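You operate a simulated robot arm through the tools that you are given. There is no shell and no other tool. Be economical: measure what you need, move in short steps, check, and stop when the job is done.

You are at the controls of a simulated robot arm. One attempt, no reset.

TASK
Set the dose dial to 20 ml and pump 2 strokes of oil into the beaker with the green foot.
Fine: stand the beaker on the grid, swing the spout over it and back to the drip cup, put the beaker back; spill nothing.
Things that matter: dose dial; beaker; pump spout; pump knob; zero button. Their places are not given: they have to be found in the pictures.

The check looks at the end state, three seconds after you hand in, the way a careful person would. Anything else that was tipped, shoved, dropped, spilled or broken makes it a failure.

THE ROBOT
A 6-joint arm with a two-finger parallel gripper, fixed in place. Base frame: the origin is at the foot of the arm, x ahead of it, y to its left, z up; the work surface is at about z = 80. Units: cm, rad, N and s.
With the tool pointing down near the work surface it reaches from about 26 to 68 cm from the base axis. Its first joint turns from -1.152 to 1.152 rad. Payload 2.9 kg.
Tool frame: the origin (TCP) lies between the finger pads and is the grasp point; the fingertips stand 3 cm ahead of it; z points along the fingers, y is the line along which they close. Largest opening 11 cm; finger width 2, thickness 1; the body of the gripper, 4.8 by 11.2 cm, starts 5.5 cm behind the TCP.
Orientation is that of the tool frame in the base frame, as a unit quaternion [w, x, y, z]. With the fingers straight down and closing along the base's y, the tool's x points along the base's -x, its y along +y and its z along -z.

THE INTERFACE
- The arm moves only by the tool apply_moves. Its argument "deltas" is a list of rows, each a list of 7 numbers: the turn, a rotation vector about the tool's x, y, z in rad, then the shift along the tool's x, y, z in cm, then the closure, from 0 (fully open) to 1 (shut). In form: [[rx, ry, rz, dx, dy, dz, grip], ...]. A call has 1 to 10 rows; each row shifts and turns the commanded pose from where the row before left it, along the tool's axes as they then stand. A row lasts 0.2 s, in which the tool goes at most 5 cm and 0.15 rad; a call with a longer step from one row to the next is refused whole, and so is a gripper value outside its range. A pose out of reach is approached as far as the arm can. The call stops where the force on the tool passes 40 N (or 10 N more than at its start, if that is more) or the arm is blocked; 0.2 s more then pass. The fingers move at their own pace (about 10.8 cm/s each) and stop on an object; they squeeze with about 39 N. The grip force told is the motor's: it shows also when the fingers shut on nothing. Time passes only in rows, and 0.2 s behind the last, so rows that do not move let the fingers close. It gives the time, the measured TCP pose, the force on the tool (base axes), the opening and the grip force at its end, in the units of the frame above (readings bear some noise).
- Cameras (640 x 400 px; columns grow to the right, rows downward): "scene" is fixed at [6.12, 41.69, 139.76]; the picture's right is [-0.91, -0.42, 0.00], its down [-0.19, 0.41, -0.89] and it looks along [0.38, -0.81, -0.45] (base axes); focal length 356 px, centre (320, 200). "wrist" rides on the gripper at [-3.6, 0, -5.7] in the tool frame; the picture's right is [0.00, -1.00, 0.00], its down [0.97, 0.00, -0.24] and it looks along [0.24, 0.00, 0.97] (tool axes); focal length 218 px, centre (320, 200).
- snapshot(camera): a new picture of that camera. The clock stands still meanwhile.
- measure_at(camera, pixels): for up to 12 pixels [column, row] of the newest picture of that camera ("zoom" is the newest enlarged one), the place [x, y, z] in the base frame of the surface seen there, good to about 0.2 cm. The clock stands still meanwhile.
- inspect(camera, box): a new picture of the part [left, top, right, bottom] of that camera's present view, enlarged. The clock stands still meanwhile.
- job_done(): hands the job in; it is judged then, once.

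Work in short steps. Measure before you move; look again where a grasp or a placing could have gone wrong, and mend it. You have 80 turns and 46 pictures in all, those below and enlarged ones among them. Open the gripper and draw the arm clear of the work before you hand the job in, unless the task says otherwise; then end with one line.

The tools are called as a command line: name --pt "numbers of a row" for each row, then --argument value for the rest, lists and objects as JSON in quotes. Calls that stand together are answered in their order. apply_moves: Moves the arm, as the interface text tells. Its arguments: {"type":"object","properties":{"deltas":{"type":"array","items":{"type":"array","items":{"type":"number"}}}},"required":["deltas"]} The other tools are called the same way: snapshot (camera) takes a picture; measure_at (camera, pixels) gives the place of the surface under pixels of a picture; inspect (camera, box) takes an enlarged picture of a part of a camera's view; job_done () hands the job in.

At the start:

```text
time: 0.0
tool_pos: [34.07, -18.63, 124.16]
orientation: [0.0, 0.0, 1.0, 0.0]
contact_force: [0.3, -0.2, -0.2]
width: 11.0
grip_force: 0.1
```

scene: 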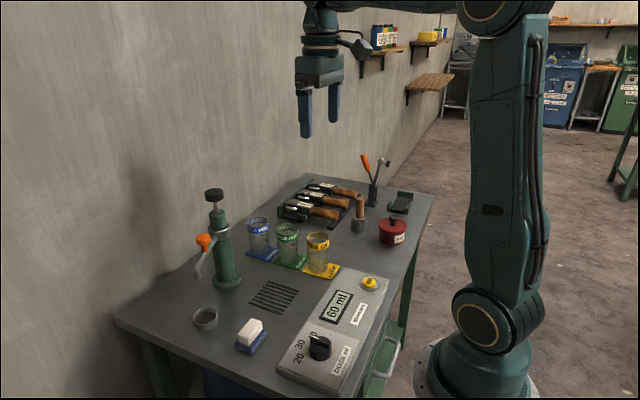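
wrist: 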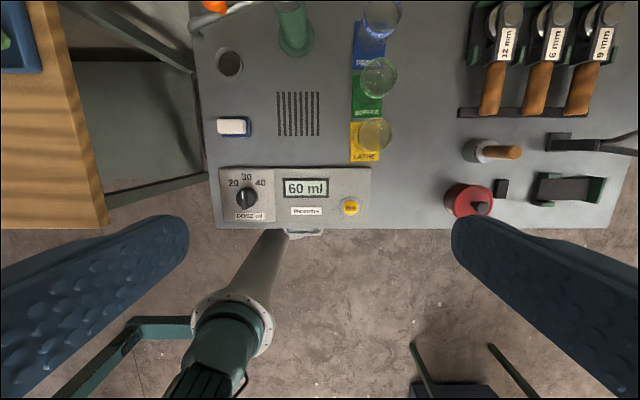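

The scene shows the pump at about (222,245), dial at (320,347), display "60 ml", yellow button (369,284), beakers at (258-318,240). I take enlarged views first.

inspect --camera "scene" --box '[180, 180, 400, 400]'

inspect --camera "wrist" --box '[190, 0, 420, 240]'

```text
1.82 times, centred on (290, 290) of scene
```

zoom: 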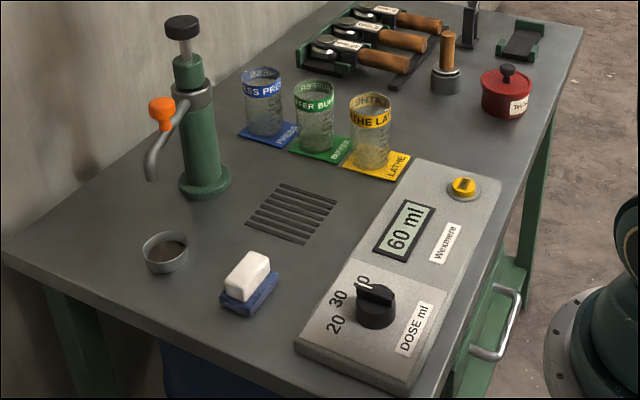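

```text
1.67 times, centred on (305, 120) of wrist
```

zoom: 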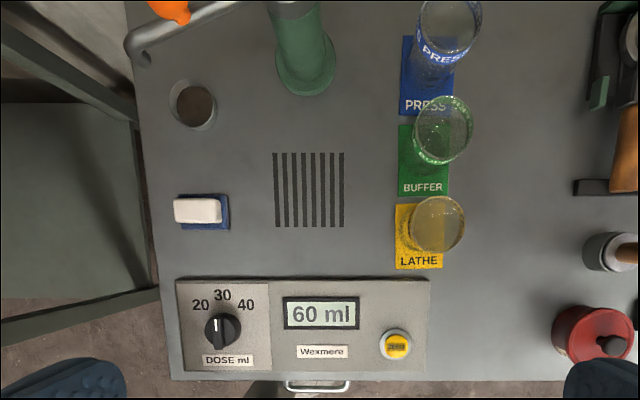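

I look closer at the beaker feet and the dial.

inspect --camera "scene" --box '[235, 205, 345, 285]'

measure_at --camera "scene" --pixels '[[288, 227], [287, 265], [320, 342], [369, 281], [214, 193], [203, 243], [197, 275], [226, 285], [205, 318], [272, 297], [299, 266], [225, 232]]'

measure_at --camera "wrist" --pixels '[[246, 197], [350, 206], [298, 115], [367, 97], [229, 62], [280, 93], [318, 93], [280, 135], [318, 135], [193, 15], [385, 62], [376, 147]]'

```text
5.00 times, centred on (290, 245) of scene
```

zoom: 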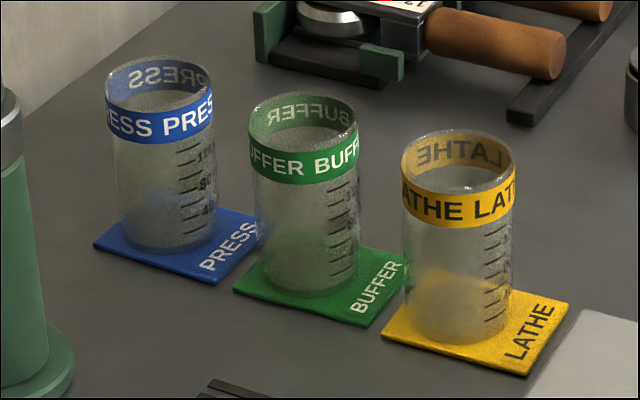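

```text
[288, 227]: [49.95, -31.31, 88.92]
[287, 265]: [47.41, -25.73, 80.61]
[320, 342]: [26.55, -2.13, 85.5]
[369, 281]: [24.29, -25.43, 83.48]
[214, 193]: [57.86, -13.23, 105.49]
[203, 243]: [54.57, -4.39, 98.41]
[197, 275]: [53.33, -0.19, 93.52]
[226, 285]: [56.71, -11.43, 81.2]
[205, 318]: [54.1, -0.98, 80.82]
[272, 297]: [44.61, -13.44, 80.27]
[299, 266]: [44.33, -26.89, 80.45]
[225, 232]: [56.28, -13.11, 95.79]
```

```text
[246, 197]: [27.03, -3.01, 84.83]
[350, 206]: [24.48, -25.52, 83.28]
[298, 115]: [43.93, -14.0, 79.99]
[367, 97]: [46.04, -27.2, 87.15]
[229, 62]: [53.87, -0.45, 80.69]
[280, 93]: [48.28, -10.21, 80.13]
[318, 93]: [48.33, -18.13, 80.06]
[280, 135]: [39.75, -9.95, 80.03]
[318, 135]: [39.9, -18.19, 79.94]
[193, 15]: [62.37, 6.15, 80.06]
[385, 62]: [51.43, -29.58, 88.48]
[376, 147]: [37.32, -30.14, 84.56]
```

The green-marked BUFFER beaker stands near (47,-27), the pump column near (57.5,-13), the dial at about (26.8,-2.8). I move above the dial to look at its mark.

apply_moves --pt "0 0 0 1.0 2.28 3.3 0.5" --pt "0 0 0 1.0 2.28 3.3 0.5" --pt "0 0 0 1.0 2.28 3.3 0.5" --pt "0 0 0 1.0 2.28 3.3 0.5" --pt "0 0 0 1.0 2.28 3.3 0.5" --pt "0 0 0 1.0 2.28 3.3 0.5" --pt "0 0 0 1.0 2.28 3.3 0.5"

snapshot --camera "wrist"

```text
time: 1.6
tool_pos: [27.13, -2.66, 101.16]
orientation: [0.0, 0.001, 1.0, 0.0]
contact_force: [0.6, 0.2, -0.2]
width: 5.51
grip_force: 0.2
```

```text
40 pictures are left
```

wrist: 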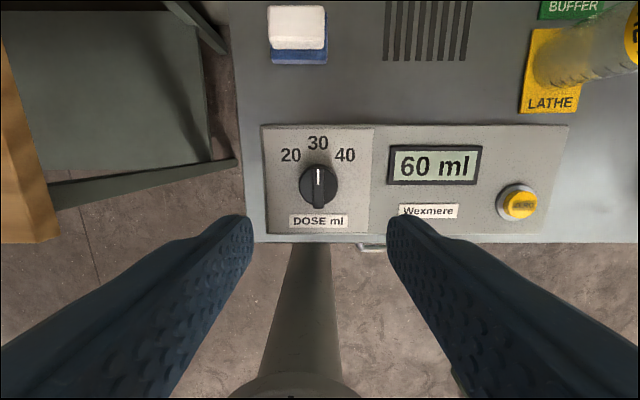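

The dial's white line points at 30, and 20 lies about 43° counter-clockwise (290,155). I measure the knob, button and surrounding parts.

measure_at --camera "wrist" --pixels '[[318, 175], [318, 190], [318, 205], [305, 183], [333, 183], [290, 155], [345, 155], [318, 143], [345, 190], [520, 203], [538, 200], [318, 166]]'

inspect --camera "wrist" --box '[260, 130, 380, 230]'

```text
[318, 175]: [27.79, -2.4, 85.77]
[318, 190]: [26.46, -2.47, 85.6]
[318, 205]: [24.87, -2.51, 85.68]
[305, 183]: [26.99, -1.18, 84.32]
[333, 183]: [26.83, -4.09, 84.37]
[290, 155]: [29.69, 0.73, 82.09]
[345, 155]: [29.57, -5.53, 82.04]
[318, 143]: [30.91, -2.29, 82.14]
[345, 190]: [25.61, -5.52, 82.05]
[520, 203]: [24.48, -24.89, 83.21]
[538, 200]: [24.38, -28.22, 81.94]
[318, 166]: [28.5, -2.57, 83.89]
```

```text
4.00 times, centred on (320, 180) of wrist
```

zoom: 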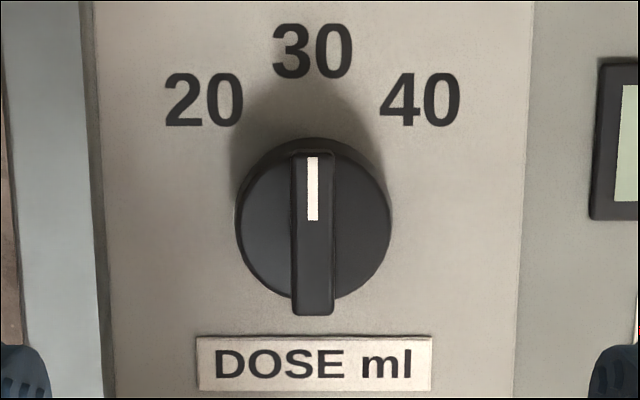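

Bar is along x at centre (26.6,-2.45), top z 85.7, disc top 84.3. I lower around the bar, tips at about 84.6, and close.

apply_moves --pt "0 0 0 0.5 0.2 3.3 0.6" --pt "0 0 0 0 0 3.3 0.6" --pt "0 0 0 0 0 3.4 0.6" --pt "0 0 0 0 0 2.2 0.6" --pt "0 0 0 0 0 1.3 0.6" --pt "0 0 0 0 0 0 1" --pt "0 0 0 0 0 0 1" --pt "0 0 0 0 0 0 1"

```text
time: 3.4
tool_pos: [26.52, -2.43, 87.68]
orientation: [0.0, 0.0, 1.0, 0.0]
contact_force: [-1.9, 1.9, -14.9]
width: 1.11
grip_force: 45.1
```

The bar is gripped (width 1.11). I turn it 45° counter-clockwise seen from above (tool rz negative).

apply_moves --pt "0 0 -0.131 0 0 0 1" --pt "0 0 -0.131 0 0 0 1" --pt "0 0 -0.131 0 0 0 1" --pt "0 0 -0.131 0 0 0 1" --pt "0 0 -0.131 0 0 0 1" --pt "0 0 -0.131 0 0 0 1" --pt "0 0 0 0 0 0 1"

```text
time: 5.0
tool_pos: [26.6, -2.46, 87.71]
orientation: [-0.001, -0.384, 0.923, 0.001]
contact_force: [0.0, 3.6, -18.5]
width: 1.11
grip_force: 44.9
```

Turned by 45°. I release, rise, and turn the wrist back while looking.

apply_moves --pt "0 0 0 0 0 0 0.6" --pt "0 0 0 0 0 0 0.6" --pt "0 0 0 0 0 -3 0.6" --pt "0 0 0.131 0 0 -4 0.6" --pt "0 0 0.131 0 0 -4 0.6" --pt "0 0 0.131 0 0 -2 0.6" --pt "0 0 0.131 0 0 0 0.6" --pt "0 0 0.131 0 0 0 0.6" --pt "0 0 0.131 0 0 0 0.6"

inspect --camera "wrist" --box '[250, 120, 410, 220]'

```text
time: 7.0
tool_pos: [26.49, -2.51, 100.74]
orientation: [0.001, 0.001, 1.0, 0.0]
contact_force: [-0.4, -0.9, 0.1]
width: 4.39
grip_force: 0.0
```

```text
4.00 times, centred on (330, 170) of wrist
```

zoom: 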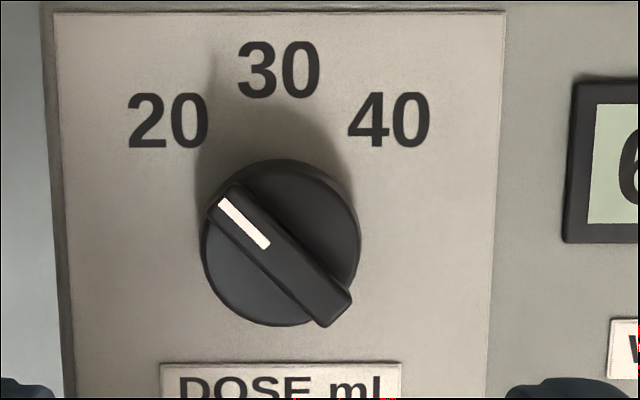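

The dial is at 20. Next the zero button at about (24.4,-25.3,83.3): move above it with shut fingers.

apply_moves --pt "0 0 0 0.42 -4.56 0 1" --pt "0 0 0 0.42 -4.56 0 1" --pt "0 0 0 0.42 -4.56 0 1" --pt "0 0 0 0.42 -4.56 0 1" --pt "0 0 0 0.42 -4.56 0 1" --pt "0 0 0 0 0 4 1" --pt "0 0 0 0 0 4 1" --pt "0 0 0 0 0 4 1"

snapshot --camera "wrist"

```text
time: 8.8
tool_pos: [24.48, -25.33, 88.67]
orientation: [0.0, 0.0, 1.0, 0.0]
contact_force: [0.2, 0.2, -0.3]
width: 0.02
grip_force: 37.5
```

```text
37 pictures are left
```

wrist: 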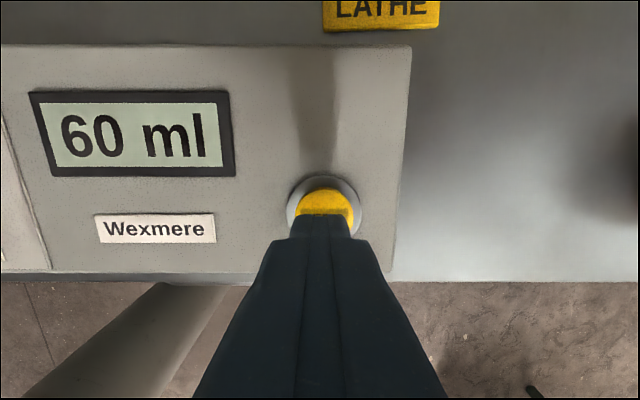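

The tips are over the button. I press down in small steps.

apply_moves --pt "0 0 0 0 0 1.5 1" --pt "0 0 0 0 0 0.6 1" --pt "0 0 0 0 0 0.4 1" --pt "0 0 0 0 0 0.3 1" --pt "0 0 0 0 0 0 1"

snapshot --camera "wrist"

```text
time: 10.0
tool_pos: [24.46, -25.19, 85.91]
orientation: [-0.001, 0.001, 1.0, 0.0]
contact_force: [-2.7, -0.8, 2.8]
width: 0.0
grip_force: 37.7
```

```text
36 pictures are left
```

wrist: 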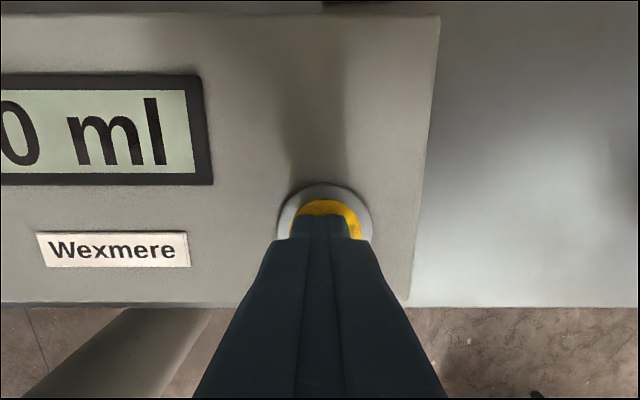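

Light contact (2.8 N). I press a little further, then lift and read the display.

apply_moves --pt "0 0 0 0 0 0.25 1" --pt "0 0 0 0 0 0 1" --pt "0 0 0 0 0 -1 1" --pt "0 0 0 0 0 -4 1" --pt "0 0 0 -2 2 -4 1" --pt "0 0 0 -2 2 -4 1"

snapshot --camera "wrist"

```text
time: 11.4
tool_pos: [28.34, -21.19, 98.66]
orientation: [0.0, 0.0, 1.0, 0.0]
contact_force: [0.8, -0.2, 1.0]
width: 0.0
grip_force: 37.2
```

```text
35 pictures are left
```

wrist: 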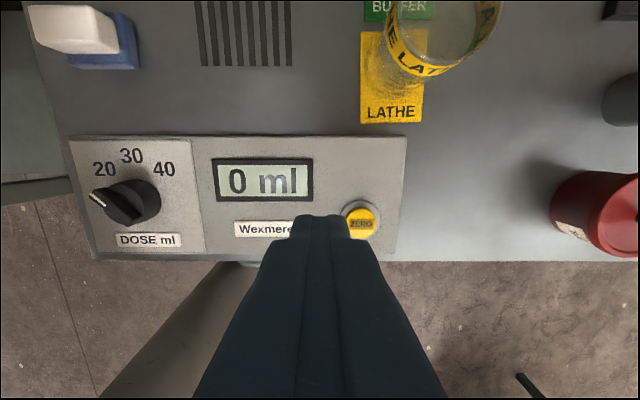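

Display reads 0 ml. Now I go above the green BUFFER beaker with open fingers.

apply_moves --pt "0 0 0 0 0 -3.5 0" --pt "0 0 0 -4.3 -1.4 0 0" --pt "0 0 0 -4.3 -1.4 0 0" --pt "0 0 0 -4.3 -1.4 0 0" --pt "0 0 0 -4.3 -1.4 0 0" --pt "0 0 0 0 0 0 0"

snapshot --camera "wrist"

snapshot --camera "scene"

```text
time: 12.8
tool_pos: [45.64, -26.9, 102.16]
orientation: [-0.001, -0.001, 1.0, 0.001]
contact_force: [1.0, -0.3, 0.7]
width: 11.0
grip_force: 0.1
```

```text
34 pictures are left
```

wrist: 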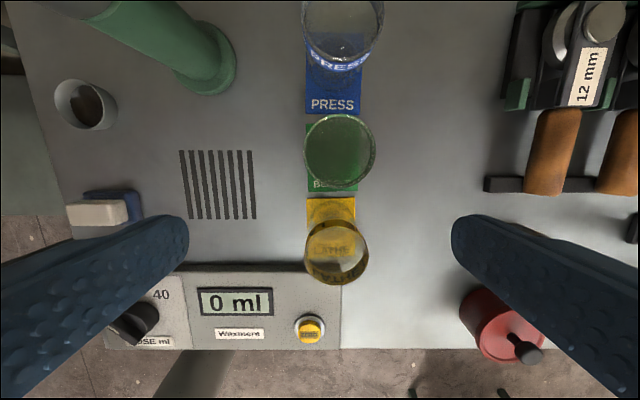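

```text
33 pictures are left
```

scene: 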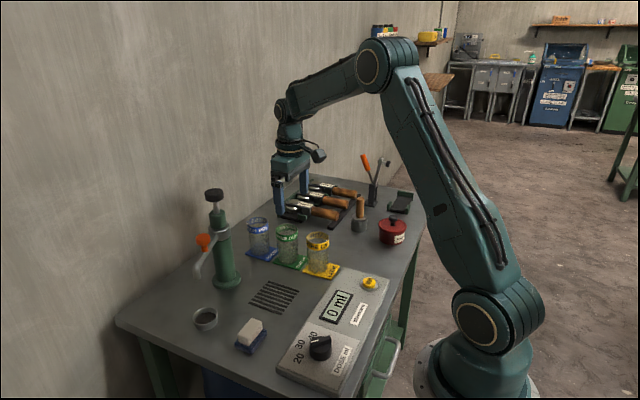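

Rim of the green beaker is around (340,150) in the wrist view. I measure rims and plates.

measure_at --camera "wrist" --pixels '[[305, 150], [375, 150], [340, 116], [340, 186], [308, 187], [307, 255], [367, 255], [337, 222], [309, 62], [381, 30], [358, 192], [340, 150]]'

inspect --camera "wrist" --box '[260, 90, 420, 290]'

measure_at --camera "scene" --pixels '[[277, 232], [299, 232], [288, 240], [288, 226], [282, 262], [294, 263], [305, 265], [303, 269], [318, 236], [308, 242], [259, 220], [252, 250]]'

```text
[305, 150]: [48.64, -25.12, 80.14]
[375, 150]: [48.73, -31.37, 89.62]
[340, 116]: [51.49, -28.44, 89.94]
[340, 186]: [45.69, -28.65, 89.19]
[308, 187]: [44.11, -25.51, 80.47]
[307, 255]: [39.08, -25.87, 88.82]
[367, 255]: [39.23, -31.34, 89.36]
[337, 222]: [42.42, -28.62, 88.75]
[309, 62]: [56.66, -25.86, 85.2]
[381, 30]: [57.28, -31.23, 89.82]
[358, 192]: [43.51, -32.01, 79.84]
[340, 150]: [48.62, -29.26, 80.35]
```

```text
2.00 times, centred on (340, 190) of wrist
```

zoom: 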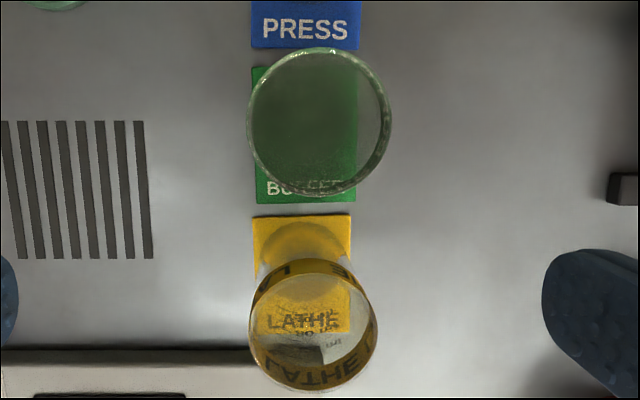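

```text
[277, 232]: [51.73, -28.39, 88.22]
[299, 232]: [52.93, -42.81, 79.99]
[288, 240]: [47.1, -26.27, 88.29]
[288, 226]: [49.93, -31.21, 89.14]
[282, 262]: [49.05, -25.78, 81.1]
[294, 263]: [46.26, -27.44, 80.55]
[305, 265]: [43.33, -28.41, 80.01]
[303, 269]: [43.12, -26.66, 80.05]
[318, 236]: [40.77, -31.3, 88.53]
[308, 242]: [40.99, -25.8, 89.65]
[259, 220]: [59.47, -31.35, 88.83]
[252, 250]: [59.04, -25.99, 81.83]
```

The green beaker axis is about (48.6,-28.5), diameter 5.8, rim z 89.8. I lower with fingers open along y to TCP z 86.

apply_moves --pt "0 0 0 -2.96 -1.6 0 0" --pt "0 0 0 0 0 4 0" --pt "0 0 0 0 0 4 0" --pt "0 0 0 0 0 4 0" --pt "0 0 0 0 0 2.5 0" --pt "0 0 0 0 0 1.6 0"

snapshot --camera "wrist"

inspect --camera "scene" --box '[180, 160, 360, 330]'

```text
time: 14.2
tool_pos: [48.49, -28.33, 86.04]
orientation: [0.0, 0.0, 1.0, 0.0]
contact_force: [-0.2, 0.1, 0.5]
width: 10.99
grip_force: 0.1
```

```text
31 pictures are left
```

wrist: 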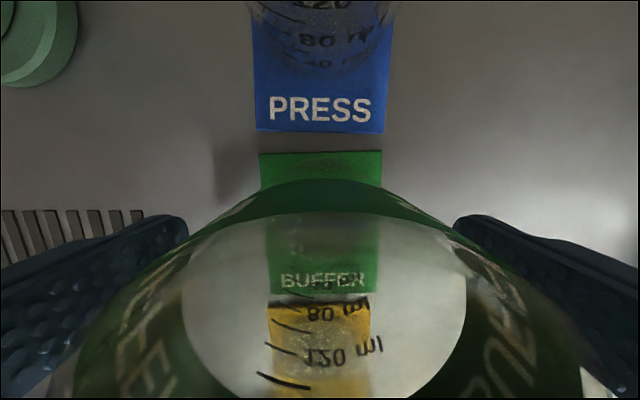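

```text
2.35 times, centred on (270, 245) of scene
```

zoom: 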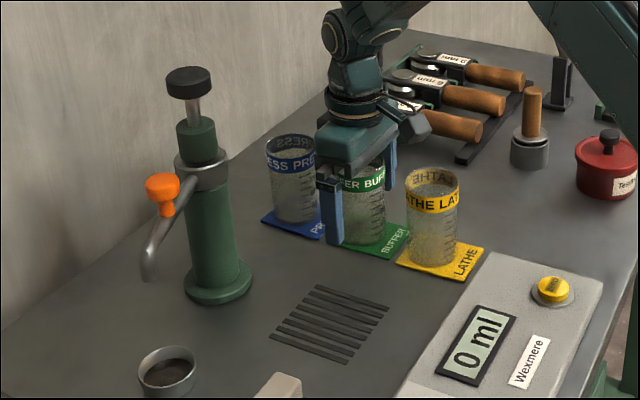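

The beaker is between the fingers, clear on both sides. I close.

apply_moves --pt "0 0 0 0 0 0 0.4" --pt "0 0 0 0 0 0 1" --pt "0 0 0 0 0 0 1" --pt "0 0 0 0 0 0 1"

measure_at --camera "zoom" --pixels '[[147, 272], [150, 255], [162, 190], [188, 78], [216, 280], [190, 290], [250, 280], [205, 155], [200, 175], [168, 368], [141, 362], [196, 362]]'

```text
time: 15.2
tool_pos: [48.64, -28.5, 86.09]
orientation: [0.0, 0.0, 1.0, 0.0]
contact_force: [0.3, -0.3, -0.2]
width: 5.72
grip_force: 39.3
```

```text
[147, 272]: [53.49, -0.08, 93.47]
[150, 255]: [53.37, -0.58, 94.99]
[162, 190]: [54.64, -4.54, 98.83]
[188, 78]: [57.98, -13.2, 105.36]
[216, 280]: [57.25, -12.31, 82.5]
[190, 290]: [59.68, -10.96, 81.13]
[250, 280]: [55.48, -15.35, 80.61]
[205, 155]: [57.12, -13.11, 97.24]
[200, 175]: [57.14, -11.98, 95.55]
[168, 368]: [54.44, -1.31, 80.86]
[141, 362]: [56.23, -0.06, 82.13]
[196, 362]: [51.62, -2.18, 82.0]
```

Gripped at 5.72 cm. I lift 4 cm and look whether only the beaker comes up.

apply_moves --pt "0 0 0 0 0 -1 1" --pt "0 0 0 0 0 -1.5 1" --pt "0 0 0 0 0 -1.5 1" --pt "0 0 0 0 0 0 1"

inspect --camera "scene" --box '[180, 160, 360, 330]'

```text
time: 16.2
tool_pos: [48.56, -28.54, 90.01]
orientation: [0.0, 0.0, 1.0, 0.0]
contact_force: [0.8, 0.0, -0.9]
width: 5.75
grip_force: 39.1
```

```text
2.35 times, centred on (270, 245) of scene
```

zoom: 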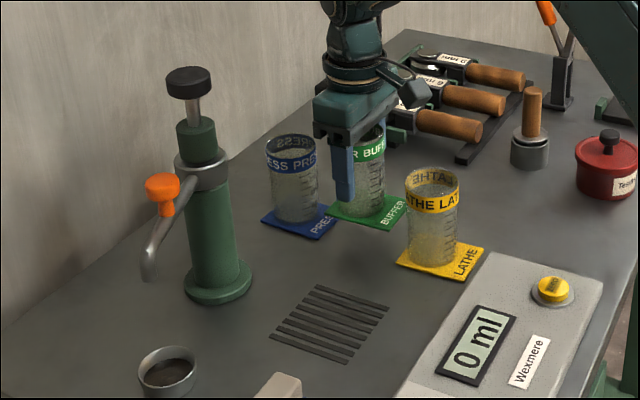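

The green plate is the beaker's foot and came up with it; nothing else moved. I carry it to the grid (44.2,-14.1), y first, then lower.

apply_moves --pt "0 0 0 0 2 0 1" --pt "0 0 0 0 2.5 0 1" --pt "0 0 0 0.8 2.5 0 1" --pt "0 0 0 1.2 2.5 0 1" --pt "0 0 0 1.2 2.5 0 1" --pt "0 0 0 1.2 2.4 0 1" --pt "0 0 0 0 0 0 1" --pt "0 0 0 0 0 1.5 1" --pt "0 0 0 0 0 1.2 1" --pt "0 0 0 0 0 0.6 1"

inspect --camera "scene" --box '[180, 160, 360, 330]'

```text
time: 18.4
tool_pos: [44.19, -14.18, 86.69]
orientation: [0.0, 0.0, 1.0, 0.0]
contact_force: [-0.6, 0.0, -0.6]
width: 5.75
grip_force: 39.0
```

```text
2.35 times, centred on (270, 245) of scene
```

zoom: 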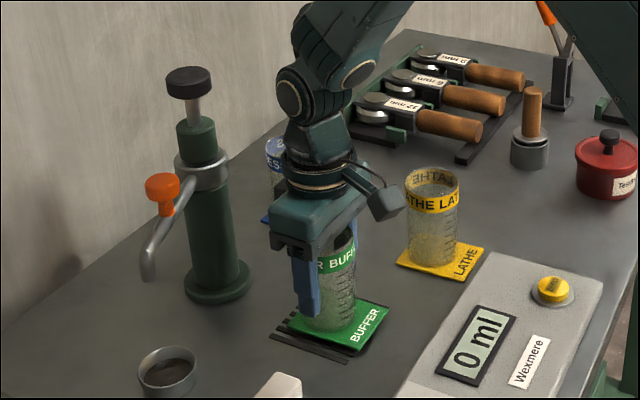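

Over the grid, about 0.6 cm above. I set it down gently and watch the force.

apply_moves --pt "0 0 0 0 0 0.35 1" --pt "0 0 0 0 0 0.2 1" --pt "0 0 0 0 0 0.1 1"

```text
time: 19.2
tool_pos: [44.09, -14.16, 86.24]
orientation: [0.0, 0.0, 1.0, 0.0]
contact_force: [-0.9, 0.6, 3.9]
width: 5.73
grip_force: 38.8
```

Contact at 3.9 N. I open and rise straight up.

apply_moves --pt "0 0 0 0 0 0 0.4" --pt "0 0 0 0 0 0 0.2" --pt "0 0 0 0 0 0 0.1" --pt "0 0 0 0 0 -2 0.1" --pt "0 0 0 0 0 -4 0.1" --pt "0 0 0 0 0 -5 0.1" --pt "0 0 0 0 0 -5 0.1" --pt "0 0 0 0 0 -4 0.1"

snapshot --camera "wrist"

inspect --camera "scene" --box '[180, 160, 360, 330]'

```text
time: 21.0
tool_pos: [44.23, -14.17, 106.1]
orientation: [0.0, 0.0, 1.0, 0.0]
contact_force: [-0.3, -0.2, -0.4]
width: 9.91
grip_force: 0.1
```

```text
27 pictures are left
```

wrist: 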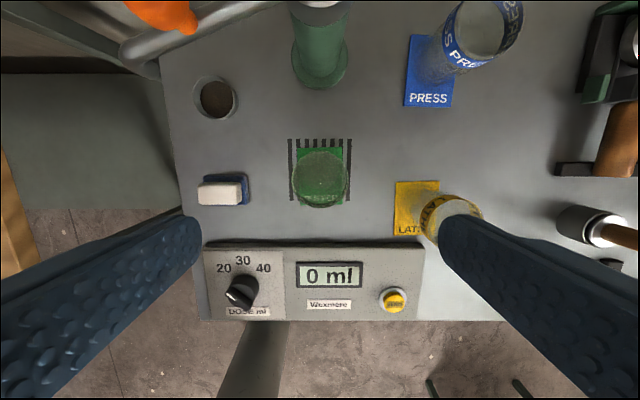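

```text
2.35 times, centred on (270, 245) of scene
```

zoom: 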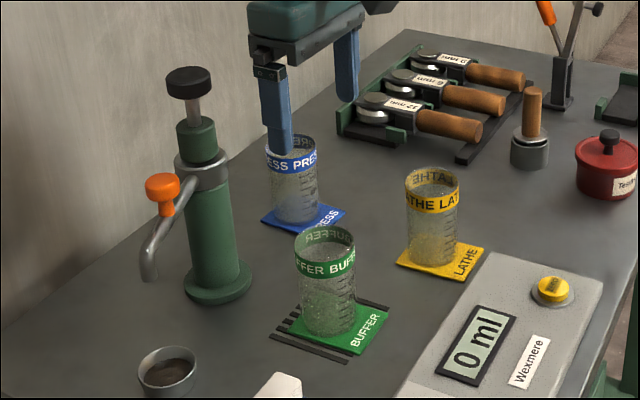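

The beaker stands on the grid. Now the spout: I move above its orange knob, near (54.6,-4.5,98.5), to measure it.

apply_moves --pt "0 0 0 0 0 -4 0.3" --pt "0 0 0 -1 3.5 -2 0.3" --pt "0 0 0 -2 3.5 0 0.3" --pt "0 0 0 -2 2.5 0 0.3" --pt "0 0 0 -2 0 0 0.3" --pt "0 0 0 0 0 0 0.3"

snapshot --camera "wrist"

```text
time: 22.4
tool_pos: [51.22, -4.53, 112.02]
orientation: [0.0, 0.0, 1.0, 0.0]
contact_force: [-0.2, 1.8, 0.2]
width: 7.69
grip_force: 0.1
```

```text
25 pictures are left
```

wrist: 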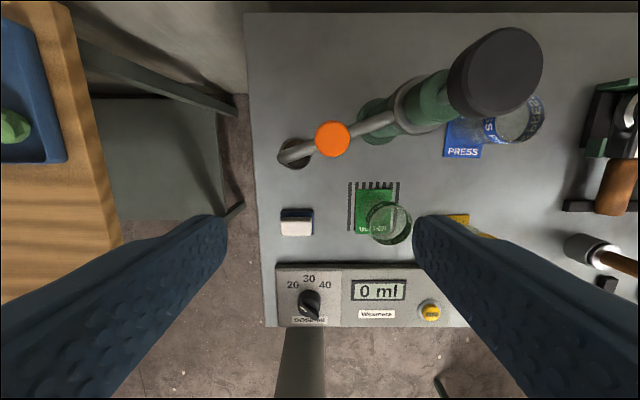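

measure_at --camera "wrist" --pixels '[[333, 139], [318, 139], [348, 139], [333, 124], [333, 154], [370, 124], [385, 120], [285, 152], [495, 72], [455, 90], [540, 60], [415, 105]]'

inspect --camera "scene" --box '[180, 180, 250, 290]'

```text
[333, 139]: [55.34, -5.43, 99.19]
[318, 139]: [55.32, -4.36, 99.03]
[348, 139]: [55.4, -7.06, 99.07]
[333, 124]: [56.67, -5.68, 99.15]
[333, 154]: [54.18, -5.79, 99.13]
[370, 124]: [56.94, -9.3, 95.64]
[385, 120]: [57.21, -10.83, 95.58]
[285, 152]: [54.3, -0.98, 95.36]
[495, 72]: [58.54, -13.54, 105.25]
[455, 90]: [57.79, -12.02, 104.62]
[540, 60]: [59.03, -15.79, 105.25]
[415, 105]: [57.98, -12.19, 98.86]
```

```text
3.64 times, centred on (215, 235) of scene
```

zoom: 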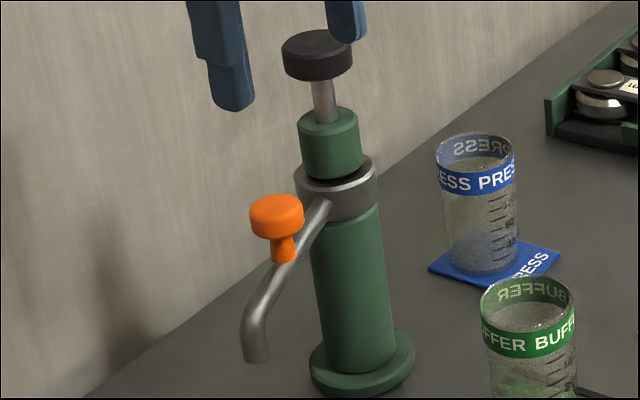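

The orange knob's head is centred at (55.4,-5.7), top z 99.15, about 2.6 across; the pump axis is near (58.2,-13.8). I lower to TCP z 100.7 and grip the head.

apply_moves --pt "0 0 0 -4.2 -1.15 0 0.5" --pt "0 0 0 0 0 4 0.5" --pt "0 0 0 0 0 4 0.5" --pt "0 0 0 0 0 2 0.5" --pt "0 0 0 0 0 1.3 0.5" --pt "0 0 0 0 0 0 0.5"

inspect --camera "scene" --box '[170, 150, 280, 290]'

```text
time: 23.8
tool_pos: [55.33, -5.74, 100.76]
orientation: [0.0, 0.0, 1.0, 0.0]
contact_force: [0.1, 0.2, -1.0]
width: 5.51
grip_force: 0.1
```

```text
2.86 times, centred on (225, 220) of scene
```

zoom: 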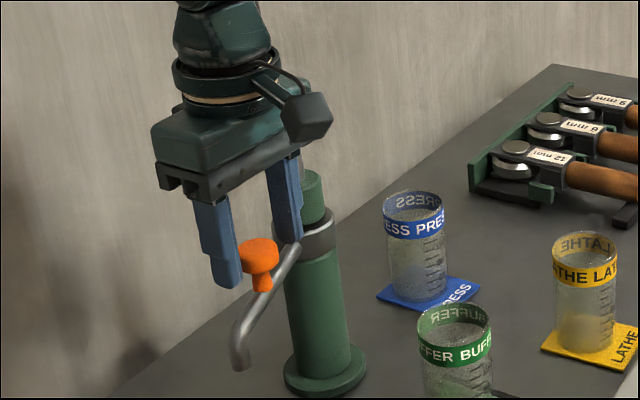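

Fingers straddle the knob, clear of the pump head. I close on it.

apply_moves --pt "0 0 0 0 0 0 0.8" --pt "0 0 0 0 0 0 1" --pt "0 0 0 0 0 0 1"

```text
time: 24.6
tool_pos: [55.19, -5.64, 100.76]
orientation: [0.0, -0.001, 1.0, 0.0]
contact_force: [-4.9, 16.2, -1.8]
width: 2.88
grip_force: 45.6
```

Gripped (2.88). There is some side force, +16 N in y, so I nudge +y slightly and start along the arc with four steps, watching force.

apply_moves --pt "0 0 0 0 0.15 0 1" --pt "0 0 0 0.5 -0.21 0 1" --pt "0 0 0 0.503 -0.223 0 1" --pt "0 0 0 0.94 -0.551 0 1" --pt "0 0 0 0.865 -0.664 0 1"

```text
time: 25.8
tool_pos: [52.44, -7.09, 100.71]
orientation: [-0.003, -0.001, 1.0, 0.0]
contact_force: [-10.8, 20.1, -3.2]
width: 2.87
grip_force: 44.9
```

The spout follows. The remaining force is radial outward (~22 N), so I shift outward 0.3 cm while going on.

apply_moves --pt "0 0 0 0.2 0.22 0 1" --pt "0 0 0 0.774 -0.765 0 1" --pt "0 0 0 0.675 -0.857 0 1"

```text
time: 26.6
tool_pos: [50.97, -8.62, 100.73]
orientation: [0.0, -0.001, 1.0, 0.0]
contact_force: [-7.4, 12.5, -6.1]
width: 2.87
grip_force: 44.9
```

Force dropped to ~14 N. I continue with a further slight outward shift.

apply_moves --pt "0 0 0 0.12 0.09 0 1" --pt "0 0 0 0.562 -0.932 0 1" --pt "0 0 0 0.443 -0.996 0 1" --pt "0 0 0 0.314 -1.043 0 1"

inspect --camera "scene" --box '[170, 150, 330, 320]'

```text
time: 27.6
tool_pos: [49.55, -11.55, 100.8]
orientation: [0.001, 0.001, 1.0, 0.001]
contact_force: [-2.2, 5.1, -4.3]
width: 2.88
grip_force: 45.4
```

```text
2.35 times, centred on (250, 235) of scene
```

zoom: 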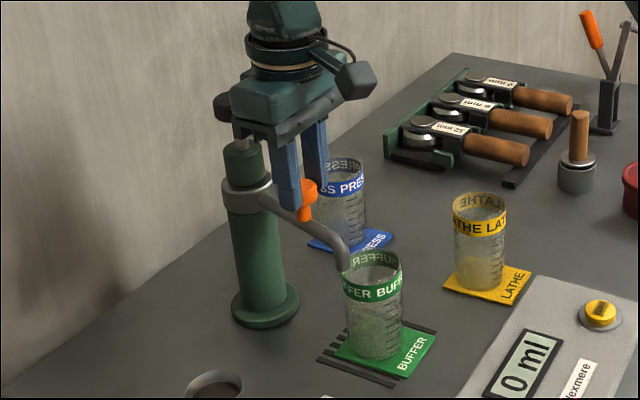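

The spout nears the beaker. I do the last two steps and look.

apply_moves --pt "0 0 0 0.184 -1.073 0 1" --pt "0 0 0 0.048 -1.089 0 1" --pt "0 0 0 0 0 0 1"

snapshot --camera "wrist"

inspect --camera "scene" --box '[170, 150, 330, 320]'

```text
time: 28.4
tool_pos: [49.41, -13.69, 100.73]
orientation: [0.001, -0.001, 1.0, -0.001]
contact_force: [-3.7, 5.8, 4.4]
width: 2.9
grip_force: 45.0
```

```text
21 pictures are left
```

wrist: 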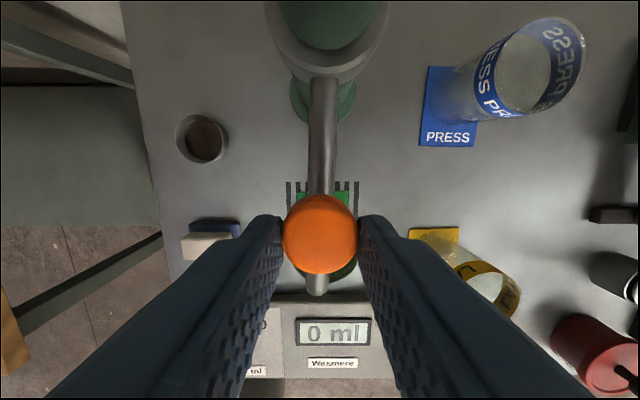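

```text
2.35 times, centred on (250, 235) of scene
```

zoom: 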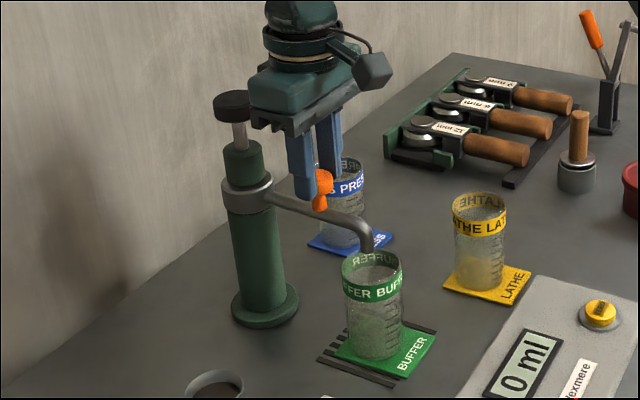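

I measure the spout tip relative to the beaker rim.

measure_at --camera "zoom" --pixels '[[367, 246], [360, 225], [362, 240], [372, 278], [343, 265], [402, 265], [390, 254], [350, 275]]'

measure_at --camera "wrist" --pixels '[[317, 285], [312, 294], [323, 110], [321, 180]]'

```text
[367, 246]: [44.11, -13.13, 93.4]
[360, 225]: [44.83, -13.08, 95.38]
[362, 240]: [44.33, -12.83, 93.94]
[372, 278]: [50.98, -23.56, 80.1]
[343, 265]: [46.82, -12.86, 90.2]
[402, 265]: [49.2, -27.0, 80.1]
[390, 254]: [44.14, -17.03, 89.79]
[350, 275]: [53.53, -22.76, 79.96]
```

```text
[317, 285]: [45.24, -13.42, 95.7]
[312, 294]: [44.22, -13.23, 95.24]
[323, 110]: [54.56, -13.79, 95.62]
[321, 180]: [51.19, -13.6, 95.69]
```

The outlet is at about (44.0,-13.5), 0.7 cm short of the beaker's axis. I swing 0.4 cm more at the knob, then release and rise straight up.

apply_moves --pt "0 0 0 0 -0.4 0 1" --pt "0 0 0 0 0 0 1" --pt "0 0 0 0 0 0 0.7" --pt "0 0 0 0 0 0 0.6" --pt "0 0 0 0 0 -3 0.6" --pt "0 0 0 0 0 -4 0.6" --pt "0 0 0 0 0 -4 0.6" --pt "0 0 0 0 0 -4 1"

snapshot --camera "wrist"

```text
time: 30.2
tool_pos: [49.2, -14.09, 115.89]
orientation: [0.0, -0.001, 1.0, 0.0]
contact_force: [0.8, 0.3, -0.1]
width: 0.0
grip_force: 37.8
```

```text
19 pictures are left
```

wrist: 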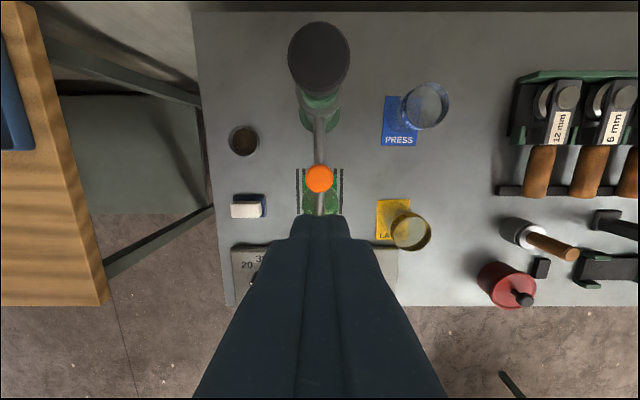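

measure_at --camera "wrist" --pixels '[[319, 55], [290, 55], [348, 55], [319, 25], [319, 86], [319, 178], [320, 208]]'

inspect --camera "scene" --box '[190, 170, 310, 320]'

```text
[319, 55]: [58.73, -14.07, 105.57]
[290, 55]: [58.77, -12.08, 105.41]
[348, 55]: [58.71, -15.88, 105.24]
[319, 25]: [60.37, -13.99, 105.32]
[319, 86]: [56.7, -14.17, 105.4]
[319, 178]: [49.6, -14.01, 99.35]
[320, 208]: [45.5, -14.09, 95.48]
```

```text
2.67 times, centred on (250, 245) of scene
```

zoom: 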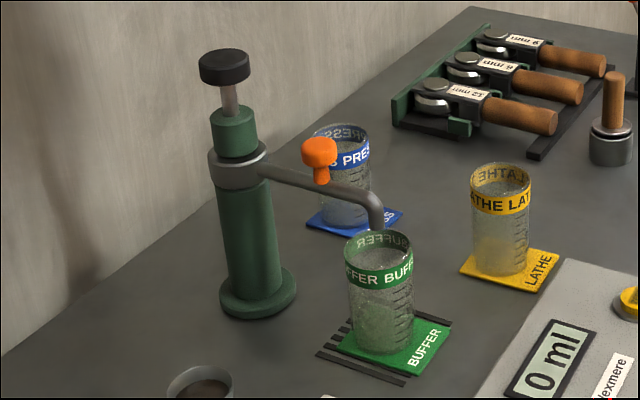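

Outlet is now over the beaker's middle. Pump knob is at (58.6,-14.05), top 105.4; I move above with shut fingers and press slowly about 1.5 cm.

apply_moves --pt "0 0 0 -4.7 0.02 0 1" --pt "0 0 0 -4.7 0.02 0 1" --pt "0 0 0 0 0 3 1" --pt "0 0 0 0 0 3 1" --pt "0 0 0 0 0 1.2 1" --pt "0 0 0 0 0 0.6 1" --pt "0 0 0 0 0 0.6 1" --pt "0 0 0 0 0 0.6 1"

inspect --camera "scene" --box '[190, 170, 360, 320]'

```text
time: 32.0
tool_pos: [58.65, -13.86, 106.94]
orientation: [0.0, 0.0, 1.0, 0.0]
contact_force: [0.0, 2.1, 6.7]
width: 0.03
grip_force: 37.3
```

```text
2.67 times, centred on (275, 245) of scene
```

zoom: 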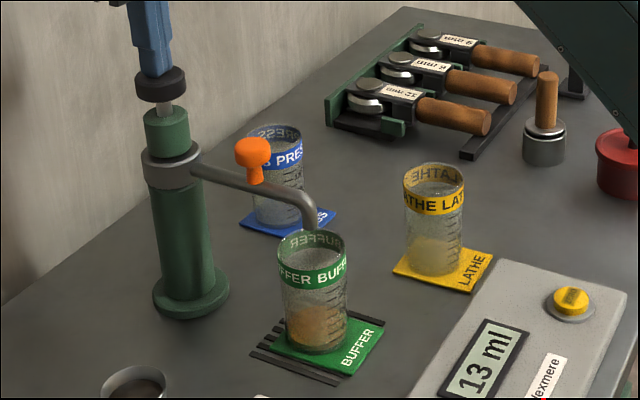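

13 ml and force 6.7 N: the oil goes into the beaker. I press on to the bottom stop.

apply_moves --pt "0 0 0 0 0 0.4 1" --pt "0 0 0 0 0 0.4 1" --pt "0 0 0 0 0 0.3 1" --pt "0 0 0 0 0 0.3 1" --pt "0 0 0 0 0 0 1"

inspect --camera "scene" --box '[190, 170, 360, 320]'

```text
time: 33.2
tool_pos: [58.69, -13.96, 105.72]
orientation: [0.003, 0.0, 1.0, -0.001]
contact_force: [-4.8, 5.2, 30.6]
width: 0.0
grip_force: 37.5
```

```text
2.67 times, centred on (275, 245) of scene
```

zoom: 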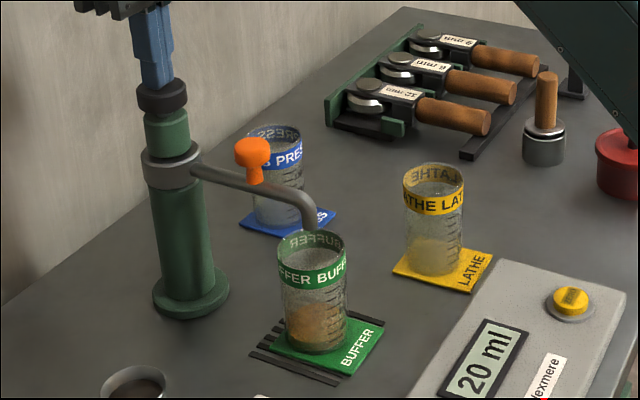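

Stroke one is complete: 20 ml, bottom stop at 30 N. I raise fully so the knob returns.

apply_moves --pt "0 0 0 0 0 -1 1" --pt "0 0 0 0 0 -1 1" --pt "0 0 0 0 0 -1.5 1" --pt "0 0 0 0 0 -1.5 1" --pt "0 0 0 0 0 0 1" --pt "0 0 0 0 0 0 1" --pt "0 0 0 0 0 0 1"

inspect --camera "scene" --box '[190, 170, 360, 320]'

```text
time: 34.8
tool_pos: [58.65, -13.94, 110.52]
orientation: [0.0, 0.0, 1.0, 0.0]
contact_force: [-0.3, 0.3, 0.0]
width: 0.01
grip_force: 37.2
```

```text
2.67 times, centred on (275, 245) of scene
```

zoom: 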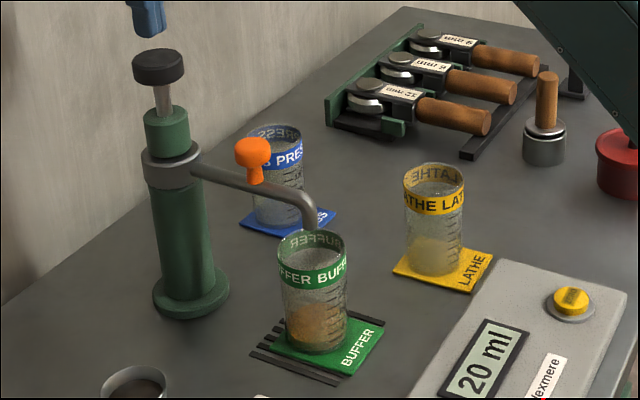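

The knob is back up. Second stroke, down to the same stop (TCP about 105.7).

apply_moves --pt "0 0 0 0 0 1.9 1" --pt "0 0 0 0 0 0.6 1" --pt "0 0 0 0 0 0.6 1" --pt "0 0 0 0 0 0.6 1" --pt "0 0 0 0 0 0.5 1" --pt "0 0 0 0 0 0.4 1" --pt "0 0 0 0 0 0.3 1" --pt "0 0 0 0 0 0.1 1" --pt "0 0 0 0 0 0 1"

inspect --camera "scene" --box '[190, 170, 360, 320]'

```text
time: 36.8
tool_pos: [58.6, -14.1, 105.81]
orientation: [0.002, 0.0, 1.0, -0.001]
contact_force: [-8.4, 2.9, 30.2]
width: 0.02
grip_force: 38.2
```

```text
2.67 times, centred on (275, 245) of scene
```

zoom: 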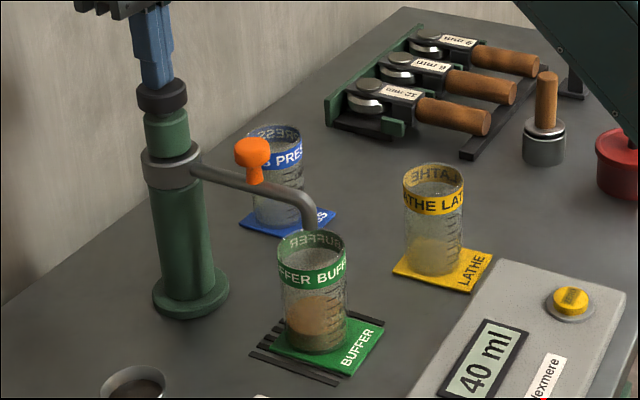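

40 ml is reached. I raise, move above the orange knob at (49.5,-14.05), and let drips fall meanwhile.

apply_moves --pt "0 0 0 0 0 -1 1" --pt "0 0 0 0 0 -1.5 1" --pt "0 0 0 0 0 -2.5 1" --pt "0 0 0 0 0 -4 0.5" --pt "0 0 0 4.5 0 -1 0.5" --pt "0 0 0 4.6 0 0 0.5" --pt "0 0 0 0 0 0 0.5" --pt "0 0 0 0 0 0 0.5" --pt "0 0 0 0 0 0 0.5" --pt "0 0 0 0 0 0 0.5"

snapshot --camera "wrist"

inspect --camera "scene" --box '[240, 210, 320, 300]'

```text
time: 39.0
tool_pos: [49.5, -14.04, 115.55]
orientation: [-0.001, -0.001, 1.0, 0.001]
contact_force: [0.1, 0.1, 1.0]
width: 5.5
grip_force: 0.2
```

```text
13 pictures are left
```

wrist: 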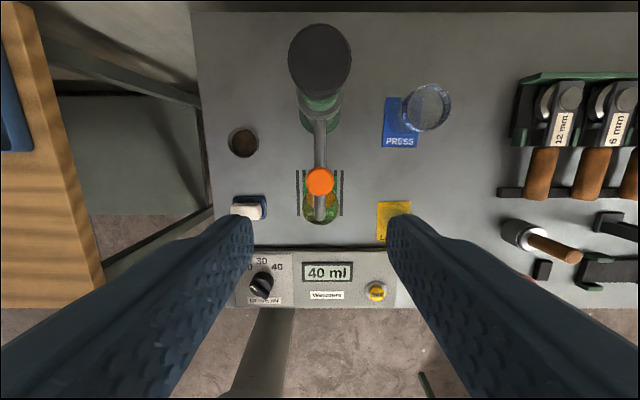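

```text
4.44 times, centred on (280, 255) of scene
```

zoom: 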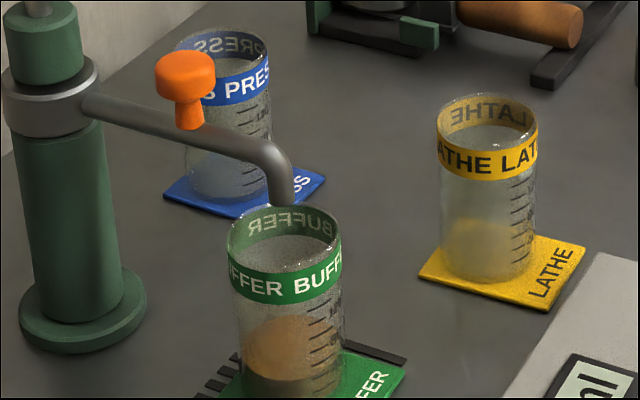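

No drip hangs visibly. I lower onto the orange knob and grip it.

apply_moves --pt "0 0 0 0 0 4 0.5" --pt "0 0 0 0 0 4 0.5" --pt "0 0 0 0 0 4 0.5" --pt "0 0 0 0 0 2.8 0.5" --pt "0 0 0 0 0 0 0.5" --pt "0 0 0 0 0 0 0.8" --pt "0 0 0 0 0 0 1" --pt "0 0 0 0 0 0 1"

```text
time: 40.8
tool_pos: [49.59, -14.01, 100.54]
orientation: [0.0, 0.001, 1.0, 0.0]
contact_force: [0.3, 0.4, -4.4]
width: 2.89
grip_force: 44.8
```

Gripped (2.89) with little side force. I swing back along the arc, first five steps.

apply_moves --pt "0 0 0 -0.059 1.088 0 1" --pt "0 0 0 -0.189 1.071 0 1" --pt "0 0 0 -0.314 1.041 0 1" --pt "0 0 0 -0.437 0.995 0 1" --pt "0 0 0 -0.552 0.937 0 1"

```text
time: 42.0
tool_pos: [51.12, -8.98, 100.7]
orientation: [0.0, 0.0, 1.0, -0.001]
contact_force: [-2.4, -5.6, -2.3]
width: 2.92
grip_force: 44.7
```

Forces are small. The remaining five steps bring the spout back to the drip cup.

apply_moves --pt "0 0 0 -0.66 0.864 0 1" --pt "0 0 0 -0.758 0.779 0 1" --pt "0 0 0 -0.847 0.683 0 1" --pt "0 0 0 -0.921 0.578 0 1" --pt "0 0 0 -0.983 0.463 0 1" --pt "0 0 0 0 0 0 1"

inspect --camera "scene" --box '[170, 190, 330, 340]'

```text
time: 43.4
tool_pos: [55.26, -5.63, 100.68]
orientation: [0.0, 0.001, 1.0, 0.0]
contact_force: [-1.3, -11.6, 0.7]
width: 2.91
grip_force: 44.7
```

```text
2.67 times, centred on (250, 265) of scene
```

zoom: 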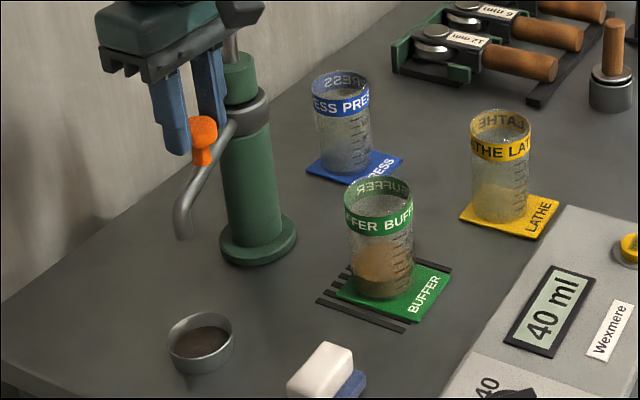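

measure_at --camera "zoom" --pixels '[[183, 235], [183, 220], [168, 340], [233, 335], [200, 314], [198, 340], [200, 373]]'

```text
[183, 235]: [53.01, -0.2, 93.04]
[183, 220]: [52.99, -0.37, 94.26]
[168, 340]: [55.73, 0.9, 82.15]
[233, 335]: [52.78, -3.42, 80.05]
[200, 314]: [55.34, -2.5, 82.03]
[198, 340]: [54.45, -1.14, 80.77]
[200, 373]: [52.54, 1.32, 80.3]
```

The outlet is about 0.4 cm short of its first place (53.4,-0.1). I nudge 0.3 cm further along the arc, release and rise.

apply_moves --pt "0 0 0 -0.32 0.06 0 1" --pt "0 0 0 0 0 0 1" --pt "0 0 0 0 0 0 0.7" --pt "0 0 0 0 0 0 0.5" --pt "0 0 0 0 0 -3 0.5" --pt "0 0 0 0 0 -4 0.5" --pt "0 0 0 0 0 -4 0.5"

snapshot --camera "wrist"

```text
time: 45.0
tool_pos: [55.51, -5.56, 111.62]
orientation: [0.0, 0.001, 1.0, 0.001]
contact_force: [0.5, 0.7, 0.7]
width: 5.48
grip_force: 0.2
```

```text
10 pictures are left
```

wrist: 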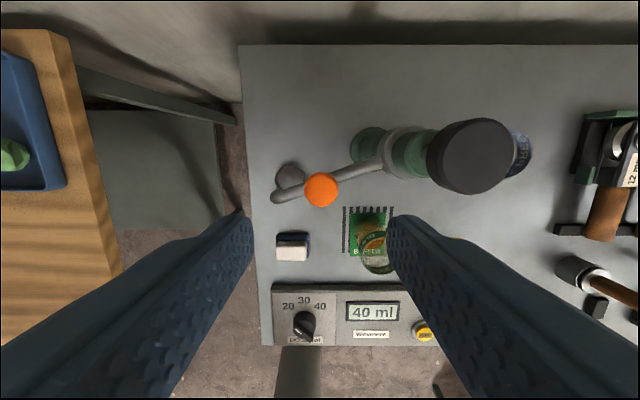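

I check the outlet against the cup.

measure_at --camera "wrist" --pixels '[[278, 196], [285, 194], [322, 190], [290, 165], [290, 175]]'

inspect --camera "scene" --box '[170, 190, 330, 340]'

```text
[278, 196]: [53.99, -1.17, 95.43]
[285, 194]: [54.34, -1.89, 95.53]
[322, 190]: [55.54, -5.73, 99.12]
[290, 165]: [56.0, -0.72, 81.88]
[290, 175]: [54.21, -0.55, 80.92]
```

```text
2.67 times, centred on (250, 265) of scene
```

zoom: 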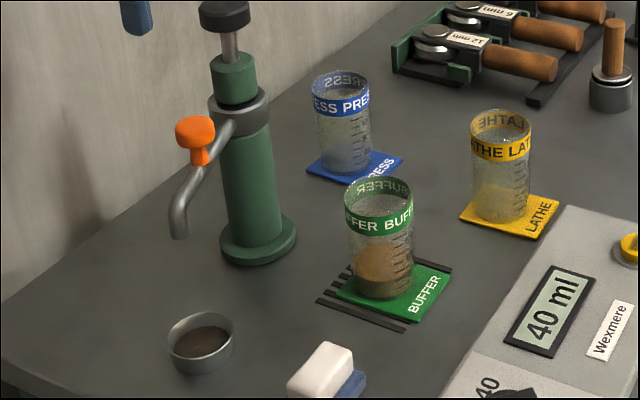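

Spout is back over the cup. I move above the beaker at (44.2,-14.15) and lower with open fingers.

apply_moves --pt "0 0 0 3.8 -1.6 0 0" --pt "0 0 0 3.8 -3.0 0 0" --pt "0 0 0 3.7 -3.3 0 0" --pt "0 0 0 0 -0.7 4 0" --pt "0 0 0 0 0 5 0" --pt "0 0 0 0 0 5 0" --pt "0 0 0 0 0 5 0" --pt "0 0 0 0 0 4 0" --pt "0 0 0 0 0 2.3 0" --pt "0 0 0 0 0 0 0"

inspect --camera "scene" --box '[200, 190, 360, 340]'

```text
time: 47.2
tool_pos: [44.42, -14.05, 86.25]
orientation: [0.0, 0.0, 1.0, 0.0]
contact_force: [-0.4, -0.7, 0.2]
width: 10.99
grip_force: 0.0
```

```text
2.67 times, centred on (280, 265) of scene
```

zoom: 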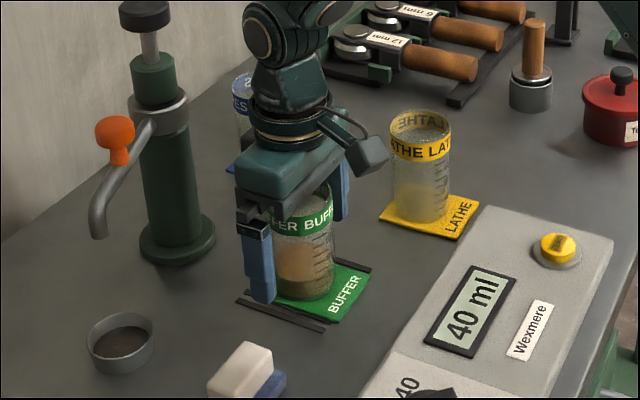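

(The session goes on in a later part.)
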